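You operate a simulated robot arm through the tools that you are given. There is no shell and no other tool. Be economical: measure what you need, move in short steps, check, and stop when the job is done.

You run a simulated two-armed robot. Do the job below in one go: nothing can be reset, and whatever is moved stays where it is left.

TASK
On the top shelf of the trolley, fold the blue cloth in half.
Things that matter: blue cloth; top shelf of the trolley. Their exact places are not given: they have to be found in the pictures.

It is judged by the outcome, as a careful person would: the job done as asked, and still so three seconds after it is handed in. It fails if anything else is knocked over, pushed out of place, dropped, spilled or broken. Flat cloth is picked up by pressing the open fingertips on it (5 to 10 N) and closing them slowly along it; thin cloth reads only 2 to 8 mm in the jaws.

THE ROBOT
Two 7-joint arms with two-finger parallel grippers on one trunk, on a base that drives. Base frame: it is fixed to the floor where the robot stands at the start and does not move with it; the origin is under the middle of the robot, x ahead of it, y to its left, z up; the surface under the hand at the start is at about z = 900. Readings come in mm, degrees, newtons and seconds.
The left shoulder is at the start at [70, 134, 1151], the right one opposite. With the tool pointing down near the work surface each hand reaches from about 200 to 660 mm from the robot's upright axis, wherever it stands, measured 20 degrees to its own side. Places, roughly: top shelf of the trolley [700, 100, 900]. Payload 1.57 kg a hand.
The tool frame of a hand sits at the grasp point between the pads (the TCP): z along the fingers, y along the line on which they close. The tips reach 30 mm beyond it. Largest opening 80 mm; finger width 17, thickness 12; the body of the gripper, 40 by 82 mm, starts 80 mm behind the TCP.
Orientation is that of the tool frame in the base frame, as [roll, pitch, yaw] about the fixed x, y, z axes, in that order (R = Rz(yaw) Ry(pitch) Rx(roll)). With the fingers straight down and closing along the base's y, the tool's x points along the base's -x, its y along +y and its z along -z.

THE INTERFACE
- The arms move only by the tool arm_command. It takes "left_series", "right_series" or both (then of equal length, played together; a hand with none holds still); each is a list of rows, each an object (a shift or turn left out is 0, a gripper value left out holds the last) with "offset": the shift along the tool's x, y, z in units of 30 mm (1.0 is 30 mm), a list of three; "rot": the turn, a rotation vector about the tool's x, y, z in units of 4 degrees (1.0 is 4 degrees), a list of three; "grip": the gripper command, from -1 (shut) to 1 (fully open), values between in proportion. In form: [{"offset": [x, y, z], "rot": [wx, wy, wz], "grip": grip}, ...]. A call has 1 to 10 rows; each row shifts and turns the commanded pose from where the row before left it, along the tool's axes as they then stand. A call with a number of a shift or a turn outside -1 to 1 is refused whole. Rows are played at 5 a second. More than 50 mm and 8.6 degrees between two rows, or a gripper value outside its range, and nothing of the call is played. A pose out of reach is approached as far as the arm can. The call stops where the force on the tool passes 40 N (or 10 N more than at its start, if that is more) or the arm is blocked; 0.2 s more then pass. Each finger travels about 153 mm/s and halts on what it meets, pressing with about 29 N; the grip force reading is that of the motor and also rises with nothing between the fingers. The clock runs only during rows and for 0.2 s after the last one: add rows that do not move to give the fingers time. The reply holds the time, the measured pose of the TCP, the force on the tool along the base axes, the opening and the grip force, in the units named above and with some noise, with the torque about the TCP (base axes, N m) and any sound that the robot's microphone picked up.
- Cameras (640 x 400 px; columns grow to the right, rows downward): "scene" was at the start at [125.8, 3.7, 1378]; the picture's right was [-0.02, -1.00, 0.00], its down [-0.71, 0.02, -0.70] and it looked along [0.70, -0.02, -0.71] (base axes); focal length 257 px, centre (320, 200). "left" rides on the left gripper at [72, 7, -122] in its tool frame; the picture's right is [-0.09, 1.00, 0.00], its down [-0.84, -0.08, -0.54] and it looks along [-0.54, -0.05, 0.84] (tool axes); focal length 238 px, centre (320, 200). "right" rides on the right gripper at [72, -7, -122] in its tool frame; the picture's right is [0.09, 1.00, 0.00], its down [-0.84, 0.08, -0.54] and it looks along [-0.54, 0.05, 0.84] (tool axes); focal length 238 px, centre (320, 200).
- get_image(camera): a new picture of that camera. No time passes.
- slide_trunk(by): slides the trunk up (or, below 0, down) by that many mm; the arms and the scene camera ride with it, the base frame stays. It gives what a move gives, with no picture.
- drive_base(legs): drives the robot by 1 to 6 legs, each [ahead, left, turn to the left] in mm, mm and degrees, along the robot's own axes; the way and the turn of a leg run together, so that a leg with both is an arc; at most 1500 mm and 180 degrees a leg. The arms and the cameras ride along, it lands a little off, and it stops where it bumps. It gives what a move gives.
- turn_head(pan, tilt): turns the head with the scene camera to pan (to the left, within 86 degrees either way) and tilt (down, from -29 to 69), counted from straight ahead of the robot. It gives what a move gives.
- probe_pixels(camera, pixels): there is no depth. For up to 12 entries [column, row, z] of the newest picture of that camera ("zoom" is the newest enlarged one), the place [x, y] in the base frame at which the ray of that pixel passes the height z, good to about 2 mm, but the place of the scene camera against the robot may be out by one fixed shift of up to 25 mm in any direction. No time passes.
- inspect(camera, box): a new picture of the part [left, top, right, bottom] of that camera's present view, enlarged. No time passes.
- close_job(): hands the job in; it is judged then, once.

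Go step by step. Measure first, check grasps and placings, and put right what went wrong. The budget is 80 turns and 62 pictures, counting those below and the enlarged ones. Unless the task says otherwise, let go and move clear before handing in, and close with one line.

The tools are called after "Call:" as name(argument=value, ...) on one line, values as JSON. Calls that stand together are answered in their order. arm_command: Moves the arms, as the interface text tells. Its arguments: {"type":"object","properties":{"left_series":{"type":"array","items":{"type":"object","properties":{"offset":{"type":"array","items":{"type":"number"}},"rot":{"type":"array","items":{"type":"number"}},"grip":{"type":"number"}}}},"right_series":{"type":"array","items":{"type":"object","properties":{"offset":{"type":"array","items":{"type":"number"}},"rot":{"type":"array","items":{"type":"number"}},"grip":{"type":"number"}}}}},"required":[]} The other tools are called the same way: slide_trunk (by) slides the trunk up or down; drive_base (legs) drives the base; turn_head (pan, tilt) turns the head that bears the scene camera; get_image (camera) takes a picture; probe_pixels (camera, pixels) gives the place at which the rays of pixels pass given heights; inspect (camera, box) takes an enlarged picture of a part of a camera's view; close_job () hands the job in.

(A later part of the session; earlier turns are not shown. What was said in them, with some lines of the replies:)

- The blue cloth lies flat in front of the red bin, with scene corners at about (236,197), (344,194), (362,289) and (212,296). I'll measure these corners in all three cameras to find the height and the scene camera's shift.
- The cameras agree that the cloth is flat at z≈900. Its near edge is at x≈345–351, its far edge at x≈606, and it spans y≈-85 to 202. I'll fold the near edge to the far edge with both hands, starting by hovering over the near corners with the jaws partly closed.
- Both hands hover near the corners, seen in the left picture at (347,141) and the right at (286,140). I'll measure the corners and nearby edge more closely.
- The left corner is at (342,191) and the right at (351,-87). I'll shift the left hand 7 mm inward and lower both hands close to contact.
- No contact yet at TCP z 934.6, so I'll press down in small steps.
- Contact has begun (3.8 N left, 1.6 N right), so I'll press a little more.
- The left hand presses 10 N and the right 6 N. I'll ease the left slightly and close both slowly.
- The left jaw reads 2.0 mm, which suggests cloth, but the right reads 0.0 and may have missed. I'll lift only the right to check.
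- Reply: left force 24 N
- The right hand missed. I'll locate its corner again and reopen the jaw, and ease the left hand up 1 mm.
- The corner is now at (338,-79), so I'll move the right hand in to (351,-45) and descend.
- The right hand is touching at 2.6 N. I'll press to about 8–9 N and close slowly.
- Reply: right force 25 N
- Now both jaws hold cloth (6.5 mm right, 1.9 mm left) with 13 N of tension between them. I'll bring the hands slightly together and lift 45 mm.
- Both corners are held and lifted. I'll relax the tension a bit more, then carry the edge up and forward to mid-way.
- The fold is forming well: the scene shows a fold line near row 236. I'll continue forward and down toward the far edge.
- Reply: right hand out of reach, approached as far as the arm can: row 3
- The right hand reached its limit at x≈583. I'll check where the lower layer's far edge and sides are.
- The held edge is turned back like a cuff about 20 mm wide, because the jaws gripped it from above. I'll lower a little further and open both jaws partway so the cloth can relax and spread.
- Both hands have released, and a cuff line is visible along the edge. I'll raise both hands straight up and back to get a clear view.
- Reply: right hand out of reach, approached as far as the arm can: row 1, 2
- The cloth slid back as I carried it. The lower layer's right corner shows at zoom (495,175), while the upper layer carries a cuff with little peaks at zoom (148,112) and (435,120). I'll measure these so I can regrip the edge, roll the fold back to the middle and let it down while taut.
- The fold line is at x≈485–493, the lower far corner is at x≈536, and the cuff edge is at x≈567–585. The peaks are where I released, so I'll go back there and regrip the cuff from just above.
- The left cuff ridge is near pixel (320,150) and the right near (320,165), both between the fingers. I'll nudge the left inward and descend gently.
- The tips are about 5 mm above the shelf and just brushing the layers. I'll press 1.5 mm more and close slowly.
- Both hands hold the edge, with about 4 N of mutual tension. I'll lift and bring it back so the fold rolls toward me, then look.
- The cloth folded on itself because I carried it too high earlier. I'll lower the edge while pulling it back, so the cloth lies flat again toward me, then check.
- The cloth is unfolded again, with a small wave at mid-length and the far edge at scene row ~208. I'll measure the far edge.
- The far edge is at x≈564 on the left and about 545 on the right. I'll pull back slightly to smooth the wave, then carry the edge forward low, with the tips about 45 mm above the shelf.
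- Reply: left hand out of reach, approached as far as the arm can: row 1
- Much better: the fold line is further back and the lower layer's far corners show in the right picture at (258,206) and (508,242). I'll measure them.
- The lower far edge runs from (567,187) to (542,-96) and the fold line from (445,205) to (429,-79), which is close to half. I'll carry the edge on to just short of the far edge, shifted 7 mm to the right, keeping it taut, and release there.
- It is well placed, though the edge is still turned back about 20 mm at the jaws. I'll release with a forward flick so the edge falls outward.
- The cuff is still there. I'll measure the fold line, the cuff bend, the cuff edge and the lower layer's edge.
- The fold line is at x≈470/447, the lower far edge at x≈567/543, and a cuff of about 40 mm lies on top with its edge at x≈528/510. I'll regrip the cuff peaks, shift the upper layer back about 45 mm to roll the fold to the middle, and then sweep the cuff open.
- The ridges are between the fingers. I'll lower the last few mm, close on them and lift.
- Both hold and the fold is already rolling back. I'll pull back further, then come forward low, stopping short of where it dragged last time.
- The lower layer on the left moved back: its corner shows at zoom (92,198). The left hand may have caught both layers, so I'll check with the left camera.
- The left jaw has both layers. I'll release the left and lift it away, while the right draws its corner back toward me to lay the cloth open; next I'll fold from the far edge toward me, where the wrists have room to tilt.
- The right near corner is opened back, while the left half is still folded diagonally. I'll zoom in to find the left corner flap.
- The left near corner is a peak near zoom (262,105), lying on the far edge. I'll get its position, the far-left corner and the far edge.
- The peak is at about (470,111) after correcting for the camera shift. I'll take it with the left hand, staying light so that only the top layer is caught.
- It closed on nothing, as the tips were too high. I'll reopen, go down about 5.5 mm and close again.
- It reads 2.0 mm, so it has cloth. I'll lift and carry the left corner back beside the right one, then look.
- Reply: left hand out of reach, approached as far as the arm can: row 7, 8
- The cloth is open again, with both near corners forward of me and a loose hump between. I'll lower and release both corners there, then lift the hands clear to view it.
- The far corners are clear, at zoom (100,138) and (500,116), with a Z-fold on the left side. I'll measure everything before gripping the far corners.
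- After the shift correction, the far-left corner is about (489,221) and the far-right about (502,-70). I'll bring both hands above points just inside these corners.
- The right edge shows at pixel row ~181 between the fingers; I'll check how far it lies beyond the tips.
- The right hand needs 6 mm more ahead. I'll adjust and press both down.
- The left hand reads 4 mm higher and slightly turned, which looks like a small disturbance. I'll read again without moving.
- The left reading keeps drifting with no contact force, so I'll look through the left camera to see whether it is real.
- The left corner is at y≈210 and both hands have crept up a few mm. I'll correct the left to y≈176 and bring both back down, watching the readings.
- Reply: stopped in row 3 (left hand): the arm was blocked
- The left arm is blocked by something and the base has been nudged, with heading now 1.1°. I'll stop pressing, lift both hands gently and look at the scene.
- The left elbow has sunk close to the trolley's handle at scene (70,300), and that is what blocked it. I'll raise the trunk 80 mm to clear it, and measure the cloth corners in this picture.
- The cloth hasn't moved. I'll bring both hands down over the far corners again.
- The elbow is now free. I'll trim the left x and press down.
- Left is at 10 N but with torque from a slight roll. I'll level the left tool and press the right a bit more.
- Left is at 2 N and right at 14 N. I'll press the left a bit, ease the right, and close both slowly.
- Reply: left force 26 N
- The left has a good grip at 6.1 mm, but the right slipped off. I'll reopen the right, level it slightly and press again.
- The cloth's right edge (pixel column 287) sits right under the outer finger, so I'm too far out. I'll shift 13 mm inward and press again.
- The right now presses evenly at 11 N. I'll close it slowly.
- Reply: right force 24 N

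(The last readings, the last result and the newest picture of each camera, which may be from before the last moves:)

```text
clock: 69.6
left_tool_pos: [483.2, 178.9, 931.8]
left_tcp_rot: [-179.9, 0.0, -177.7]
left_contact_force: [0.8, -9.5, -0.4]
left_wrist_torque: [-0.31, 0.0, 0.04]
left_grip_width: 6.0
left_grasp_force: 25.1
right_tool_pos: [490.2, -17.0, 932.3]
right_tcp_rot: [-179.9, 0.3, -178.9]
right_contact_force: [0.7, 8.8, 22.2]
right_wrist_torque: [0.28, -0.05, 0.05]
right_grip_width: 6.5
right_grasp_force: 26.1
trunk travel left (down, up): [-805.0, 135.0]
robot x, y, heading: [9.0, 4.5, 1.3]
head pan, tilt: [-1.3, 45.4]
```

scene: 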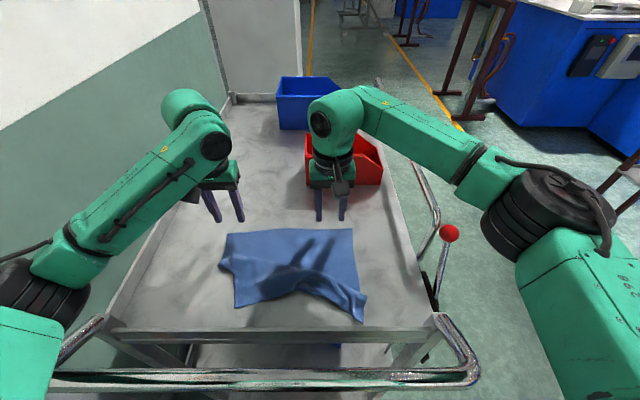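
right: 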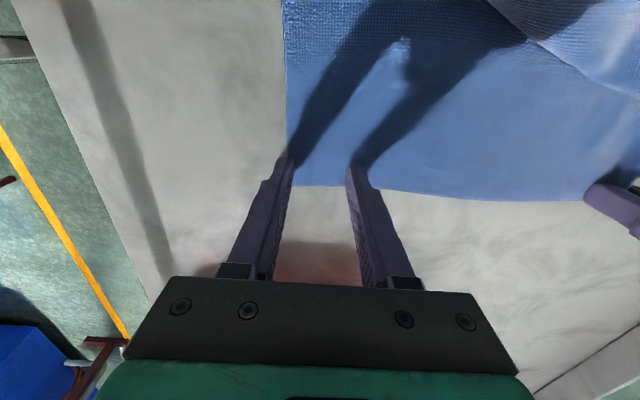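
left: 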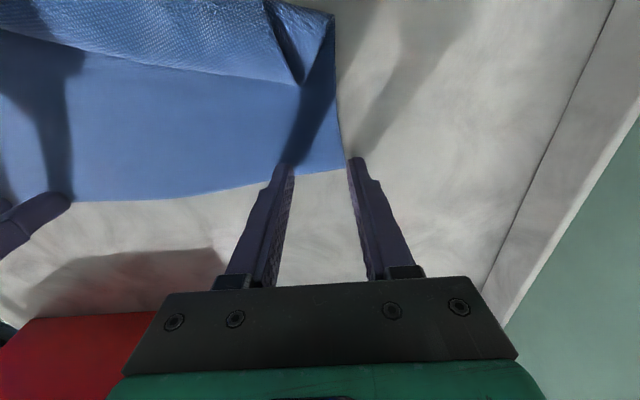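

Both far corners are held (6.0 and 6.5 mm). I'll relax the sideways pull, lift about 9 mm, and draw the far edge ahead to pull out the Z-fold.

Call:
arm_command(left_series=[{"offset": [0, -0.1, -0.3]}, {"offset": [-0.6, 0, -0.1]}, {"offset": [-0.6, 0, 0]}, {"offset": [-0.6, 0, 0]}, {"offset": [-0.6, 0, 0]}, {"offset": [-0.2, 0, 0]}, {}], right_series=[{"offset": [0, 0.1, -0.3]}, {"offset": [-0.5, 0, -0.1]}, {"offset": [-0.5, 0, 0]}, {"offset": [-0.5, 0, 0]}, {"offset": [-0.5, 0, 0]}, {"offset": [-0.2, 0, 0]}, {}])

Call:
get_image(camera="scene")

```text
clock: 71.2
left_tool_pos: [563.9, 178.4, 942.8]
left_tcp_rot: [179.9, -0.2, -177.7]
left_contact_force: [0.1, -4.5, -0.3]
left_wrist_torque: [-0.17, 0.04, -0.01]
left_grip_width: 6.2
left_grasp_force: 25.0
right_tool_pos: [556.2, -15.0, 941.3]
right_tcp_rot: [-179.8, 0.0, -179.0]
right_contact_force: [0.1, 4.2, 0.3]
right_wrist_torque: [0.1, 0.03, 0.0]
right_grip_width: 2.2
right_grasp_force: 23.8
trunk travel left (down, up): [-805.0, 135.0]
robot x, y, heading: [5.9, 3.3, 1.3]
head pan, tilt: [-1.3, 45.4]
```

```text
4 pictures are left
```

scene: 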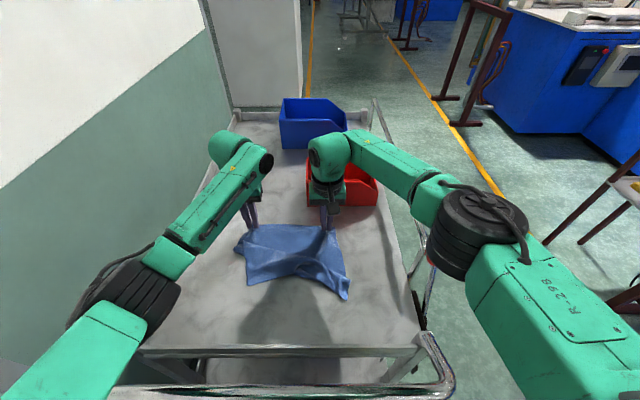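

The cloth moved forward; its near corners are now at (248,284) and (346,298), with some of the Z-fold still at the left (236,248). I'll measure.

Call:
probe_pixels(camera="scene", pixels=[[248, 284, 902], [346, 298, 902], [350, 280, 902], [236, 248, 903], [300, 275, 902], [242, 228, 905]])

Call:
inspect(camera="scene", box=[210, 200, 370, 310])

```text
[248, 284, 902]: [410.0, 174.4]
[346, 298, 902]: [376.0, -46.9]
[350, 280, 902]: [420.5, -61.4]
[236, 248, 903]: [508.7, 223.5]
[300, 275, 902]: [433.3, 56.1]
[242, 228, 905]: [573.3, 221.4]
```

```text
3.64 times, centred on (290, 255) of scene
```

zoom: 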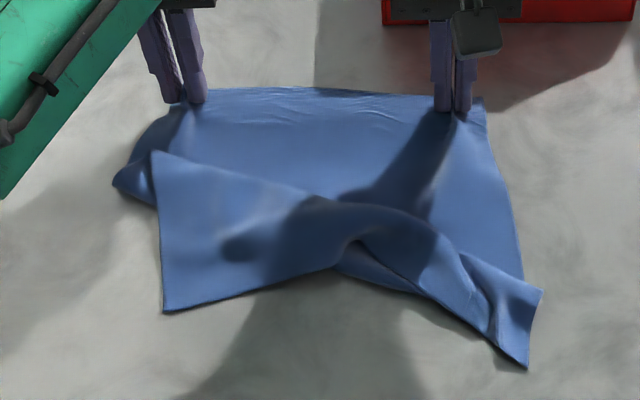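

The cloth slides instead of opening. A better idea is to lift the held edge high so it hangs open by gravity, set the bottom edge down, lay half of it toward me, and bring the held edge forward over it. That also avoids the turned-back edge.

Call:
arm_command(left_series=[{"offset": [0.237, 0, -0.88]}, {"offset": [0.237, 0, -0.88]}, {"offset": [0.237, 0, -0.88]}, {"offset": [0.237, 0, -0.88]}, {"offset": [0.237, 0, -0.88]}, {"offset": [0.237, 0, -0.88]}, {"offset": [0.237, 0, -0.88]}, {"offset": [0.237, 0, -0.88]}, {"offset": [0.237, 0, -0.88]}, {}], right_series=[{"offset": [0.208, 0, -0.88]}, {"offset": [0.208, 0, -0.88]}, {"offset": [0.208, 0, -0.88]}, {"offset": [0.208, 0, -0.88]}, {"offset": [0.208, 0, -0.88]}, {"offset": [0.208, 0, -0.88]}, {"offset": [0.208, 0, -0.88]}, {"offset": [0.208, 0, -0.88]}, {"offset": [0.208, 0, -0.88]}, {}])

Call:
get_image(camera="scene")

```text
clock: 73.4
left_tool_pos: [503.2, 177.0, 1182.1]
left_tcp_rot: [-180.0, -0.2, -177.7]
left_contact_force: [0.9, -6.2, -0.9]
left_wrist_torque: [-0.19, 0.03, 0.03]
left_grip_width: 2.6
left_grasp_force: 24.3
right_tool_pos: [502.2, -13.4, 1180.1]
right_tcp_rot: [-179.9, -0.1, -178.9]
right_contact_force: [-0.7, 5.1, -0.3]
right_wrist_torque: [0.17, -0.01, 0.01]
right_grip_width: 2.3
right_grasp_force: 23.9
trunk travel left (down, up): [-805.0, 135.0]
robot x, y, heading: [6.1, 0.6, 1.3]
head pan, tilt: [-1.3, 45.4]
```

```text
2 pictures are left
```

scene: 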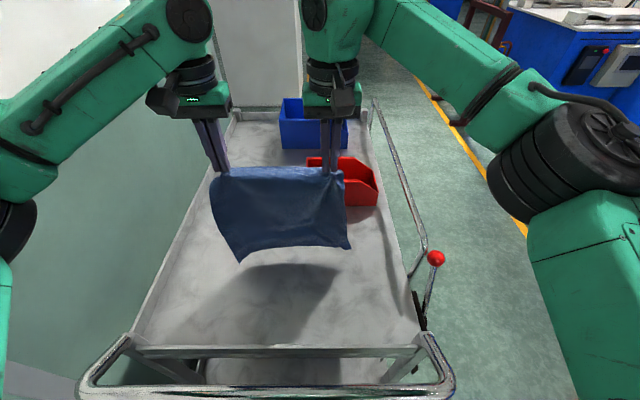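

The cloth now hangs fully open between the hands. I'll let it settle, touch the bottom down, and lay the lower half toward me while lowering.

Call:
arm_command(left_series=[{}, {}, {"offset": [0, 0, 0.35]}, {"offset": [0.5, 0, 0.65]}, {"offset": [0.6, 0, 0.62]}, {"offset": [0.65, 0, 0.62]}, {"offset": [0.65, 0, 0.62]}, {"offset": [0.65, 0, 0.62]}, {"offset": [0.65, 0, 0.55]}, {}], right_series=[{}, {}, {"offset": [0, 0, 0.35]}, {"offset": [0.5, 0, 0.65]}, {"offset": [0.6, 0, 0.62]}, {"offset": [0.65, 0, 0.62]}, {"offset": [0.65, 0, 0.62]}, {"offset": [0.65, 0, 0.62]}, {"offset": [0.65, 0, 0.55]}, {}])

```text
clock: 75.6
left_tool_pos: [390.4, 174.0, 1057.7]
left_tcp_rot: [-179.9, -0.2, -177.6]
left_contact_force: [0.6, -3.3, -0.4]
left_wrist_torque: [-0.07, 0.0, 0.02]
left_grip_width: 2.3
left_grasp_force: 24.1
right_tool_pos: [391.3, -16.6, 1059.1]
right_tcp_rot: [-179.9, 0.1, -179.0]
right_contact_force: [0.1, 4.2, 0.1]
right_wrist_torque: [0.12, 0.01, -0.03]
right_grip_width: 2.0
right_grasp_force: 23.9
trunk travel left (down, up): [-805.0, 135.0]
robot x, y, heading: [9.9, 4.4, 1.1]
head pan, tilt: [-1.3, 45.4]
```

Now I'll use the right camera to see where the bottom edge rests beyond the hands.

Call:
get_image(camera="right")

```text
1 pictures are left
```

right: 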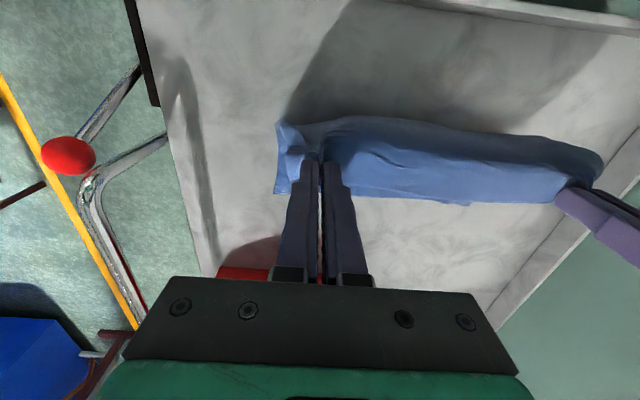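

Call:
probe_pixels(camera="right", pixels=[[275, 195, 902], [468, 206, 902], [400, 200, 902], [553, 203, 902], [285, 122, 905], [600, 165, 905], [420, 122, 905], [340, 118, 940], [570, 150, 940]])

```text
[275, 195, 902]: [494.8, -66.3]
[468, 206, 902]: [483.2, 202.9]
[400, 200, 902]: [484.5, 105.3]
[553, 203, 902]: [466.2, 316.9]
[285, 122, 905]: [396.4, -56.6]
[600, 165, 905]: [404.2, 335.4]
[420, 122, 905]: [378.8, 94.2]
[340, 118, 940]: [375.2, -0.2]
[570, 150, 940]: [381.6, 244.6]
```

The bottom edge rests at about (495,-66) to (483,203), with the cloth bulging toward me as wanted. I'll lower and carry the held edge forward to match it.

Call:
arm_command(left_series=[{"offset": [0.15, 0, 0.6]}, {"offset": [0, 0, 0.6]}, {"offset": [-0.4, 0, 0.4]}, {"offset": [-0.6, 0, 0.4]}, {"offset": [-0.6, -0.13, 0.4]}, {"offset": [-0.6, 0, 0.4]}, {"offset": [-0.6, 0, 0.4]}, {"offset": [-0.22, 0, 0.3]}, {"offset": [0, 0, 0.3]}, {}], right_series=[{"offset": [0.15, 0, 0.6]}, {"offset": [0, 0, 0.6]}, {"offset": [-0.4, 0, 0.4]}, {"offset": [-0.6, 0, 0.4]}, {"offset": [-0.6, -0.13, 0.4]}, {"offset": [-0.6, 0, 0.4]}, {"offset": [-0.6, 0, 0.4]}, {"offset": [-0.52, 0, 0.3]}, {"offset": [0, 0, 0.3]}, {}])

```text
clock: 77.8
left_tool_pos: [475.5, 173.7, 946.1]
left_tcp_rot: [180.0, -0.2, -177.7]
left_contact_force: [1.8, -8.1, -0.1]
left_wrist_torque: [-0.23, -0.03, 0.03]
left_grip_width: 2.4
left_grasp_force: 24.0
right_tool_pos: [488.5, -19.6, 944.6]
right_tcp_rot: [-179.8, 0.0, -178.8]
right_contact_force: [-0.7, 8.0, 0.3]
right_wrist_torque: [0.24, 0.02, 0.04]
right_grip_width: 2.0
right_grasp_force: 23.6
trunk travel left (down, up): [-805.0, 135.0]
robot x, y, heading: [8.6, 9.2, 1.1]
head pan, tilt: [-1.3, 45.4]
```

Both are in place, 15 mm above the shelf. I'll lower, open slowly so the pinches spread, and lift straight up and clear.

Call:
arm_command(left_series=[{"offset": [0, 0, 0.3]}, {"grip": -0.8}, {"grip": -0.5}, {"grip": -0.2}, {}, {"offset": [0, 0, -0.5]}, {"offset": [0, 0, -0.9]}, {"offset": [0, 0, -1]}, {"offset": [0.2, 0.8, -0.9]}, {"offset": [0.5, 0.9, -0.5]}], right_series=[{"offset": [0, 0, 0.25]}, {"grip": -0.8}, {"grip": -0.5}, {"grip": -0.2}, {}, {"offset": [0, 0, -0.5]}, {"offset": [0, 0, -0.9]}, {"offset": [0, 0, -1]}, {"offset": [0.2, -0.8, -0.9]}, {"offset": [0.5, -0.9, -0.5]}])

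Call:
inspect(camera="scene", box=[200, 210, 380, 322])

```text
clock: 80.0
left_tool_pos: [450.4, 223.4, 1051.1]
left_tcp_rot: [-180.0, -0.1, -177.7]
left_contact_force: [-0.1, 0.3, 0.1]
left_wrist_torque: [0.0, -0.06, 0.01]
left_grip_width: 31.9
left_grasp_force: 0.0
right_tool_pos: [466.1, -72.4, 1053.9]
right_tcp_rot: [-179.7, 0.1, -178.9]
right_contact_force: [0.1, 0.3, -0.2]
right_wrist_torque: [0.01, -0.02, -0.01]
right_grip_width: 31.9
right_grasp_force: 0.0
trunk travel left (down, up): [-805.0, 135.0]
robot x, y, heading: [6.2, 4.1, 1.0]
head pan, tilt: [-1.3, 45.4]
```

```text
3.56 times, centred on (290, 266) of scene
```

zoom: 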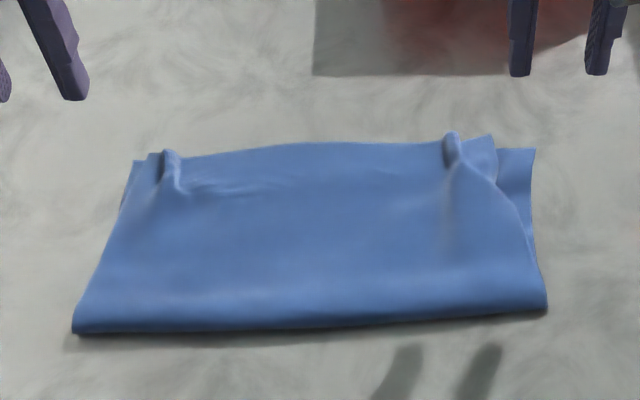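

The last picture shows the cloth folded in half: the far edges meet, with the fold line near me. Two small pinch ridges remain at the far corners, and the lower layer shows slightly at the right. The hands are clear, so I'll hand it in.

Call:
close_job()

```text
The job is handed in.
```

The blue cloth is folded in half on the top shelf of the trolley. Two small pinch ridges remain at its far corners and about 20 mm of the lower layer shows at the right. The hands are clear and the bins look untouched, though the left elbow was blocked, probably on the trolley handle, and nudged the robot's base about 1°.
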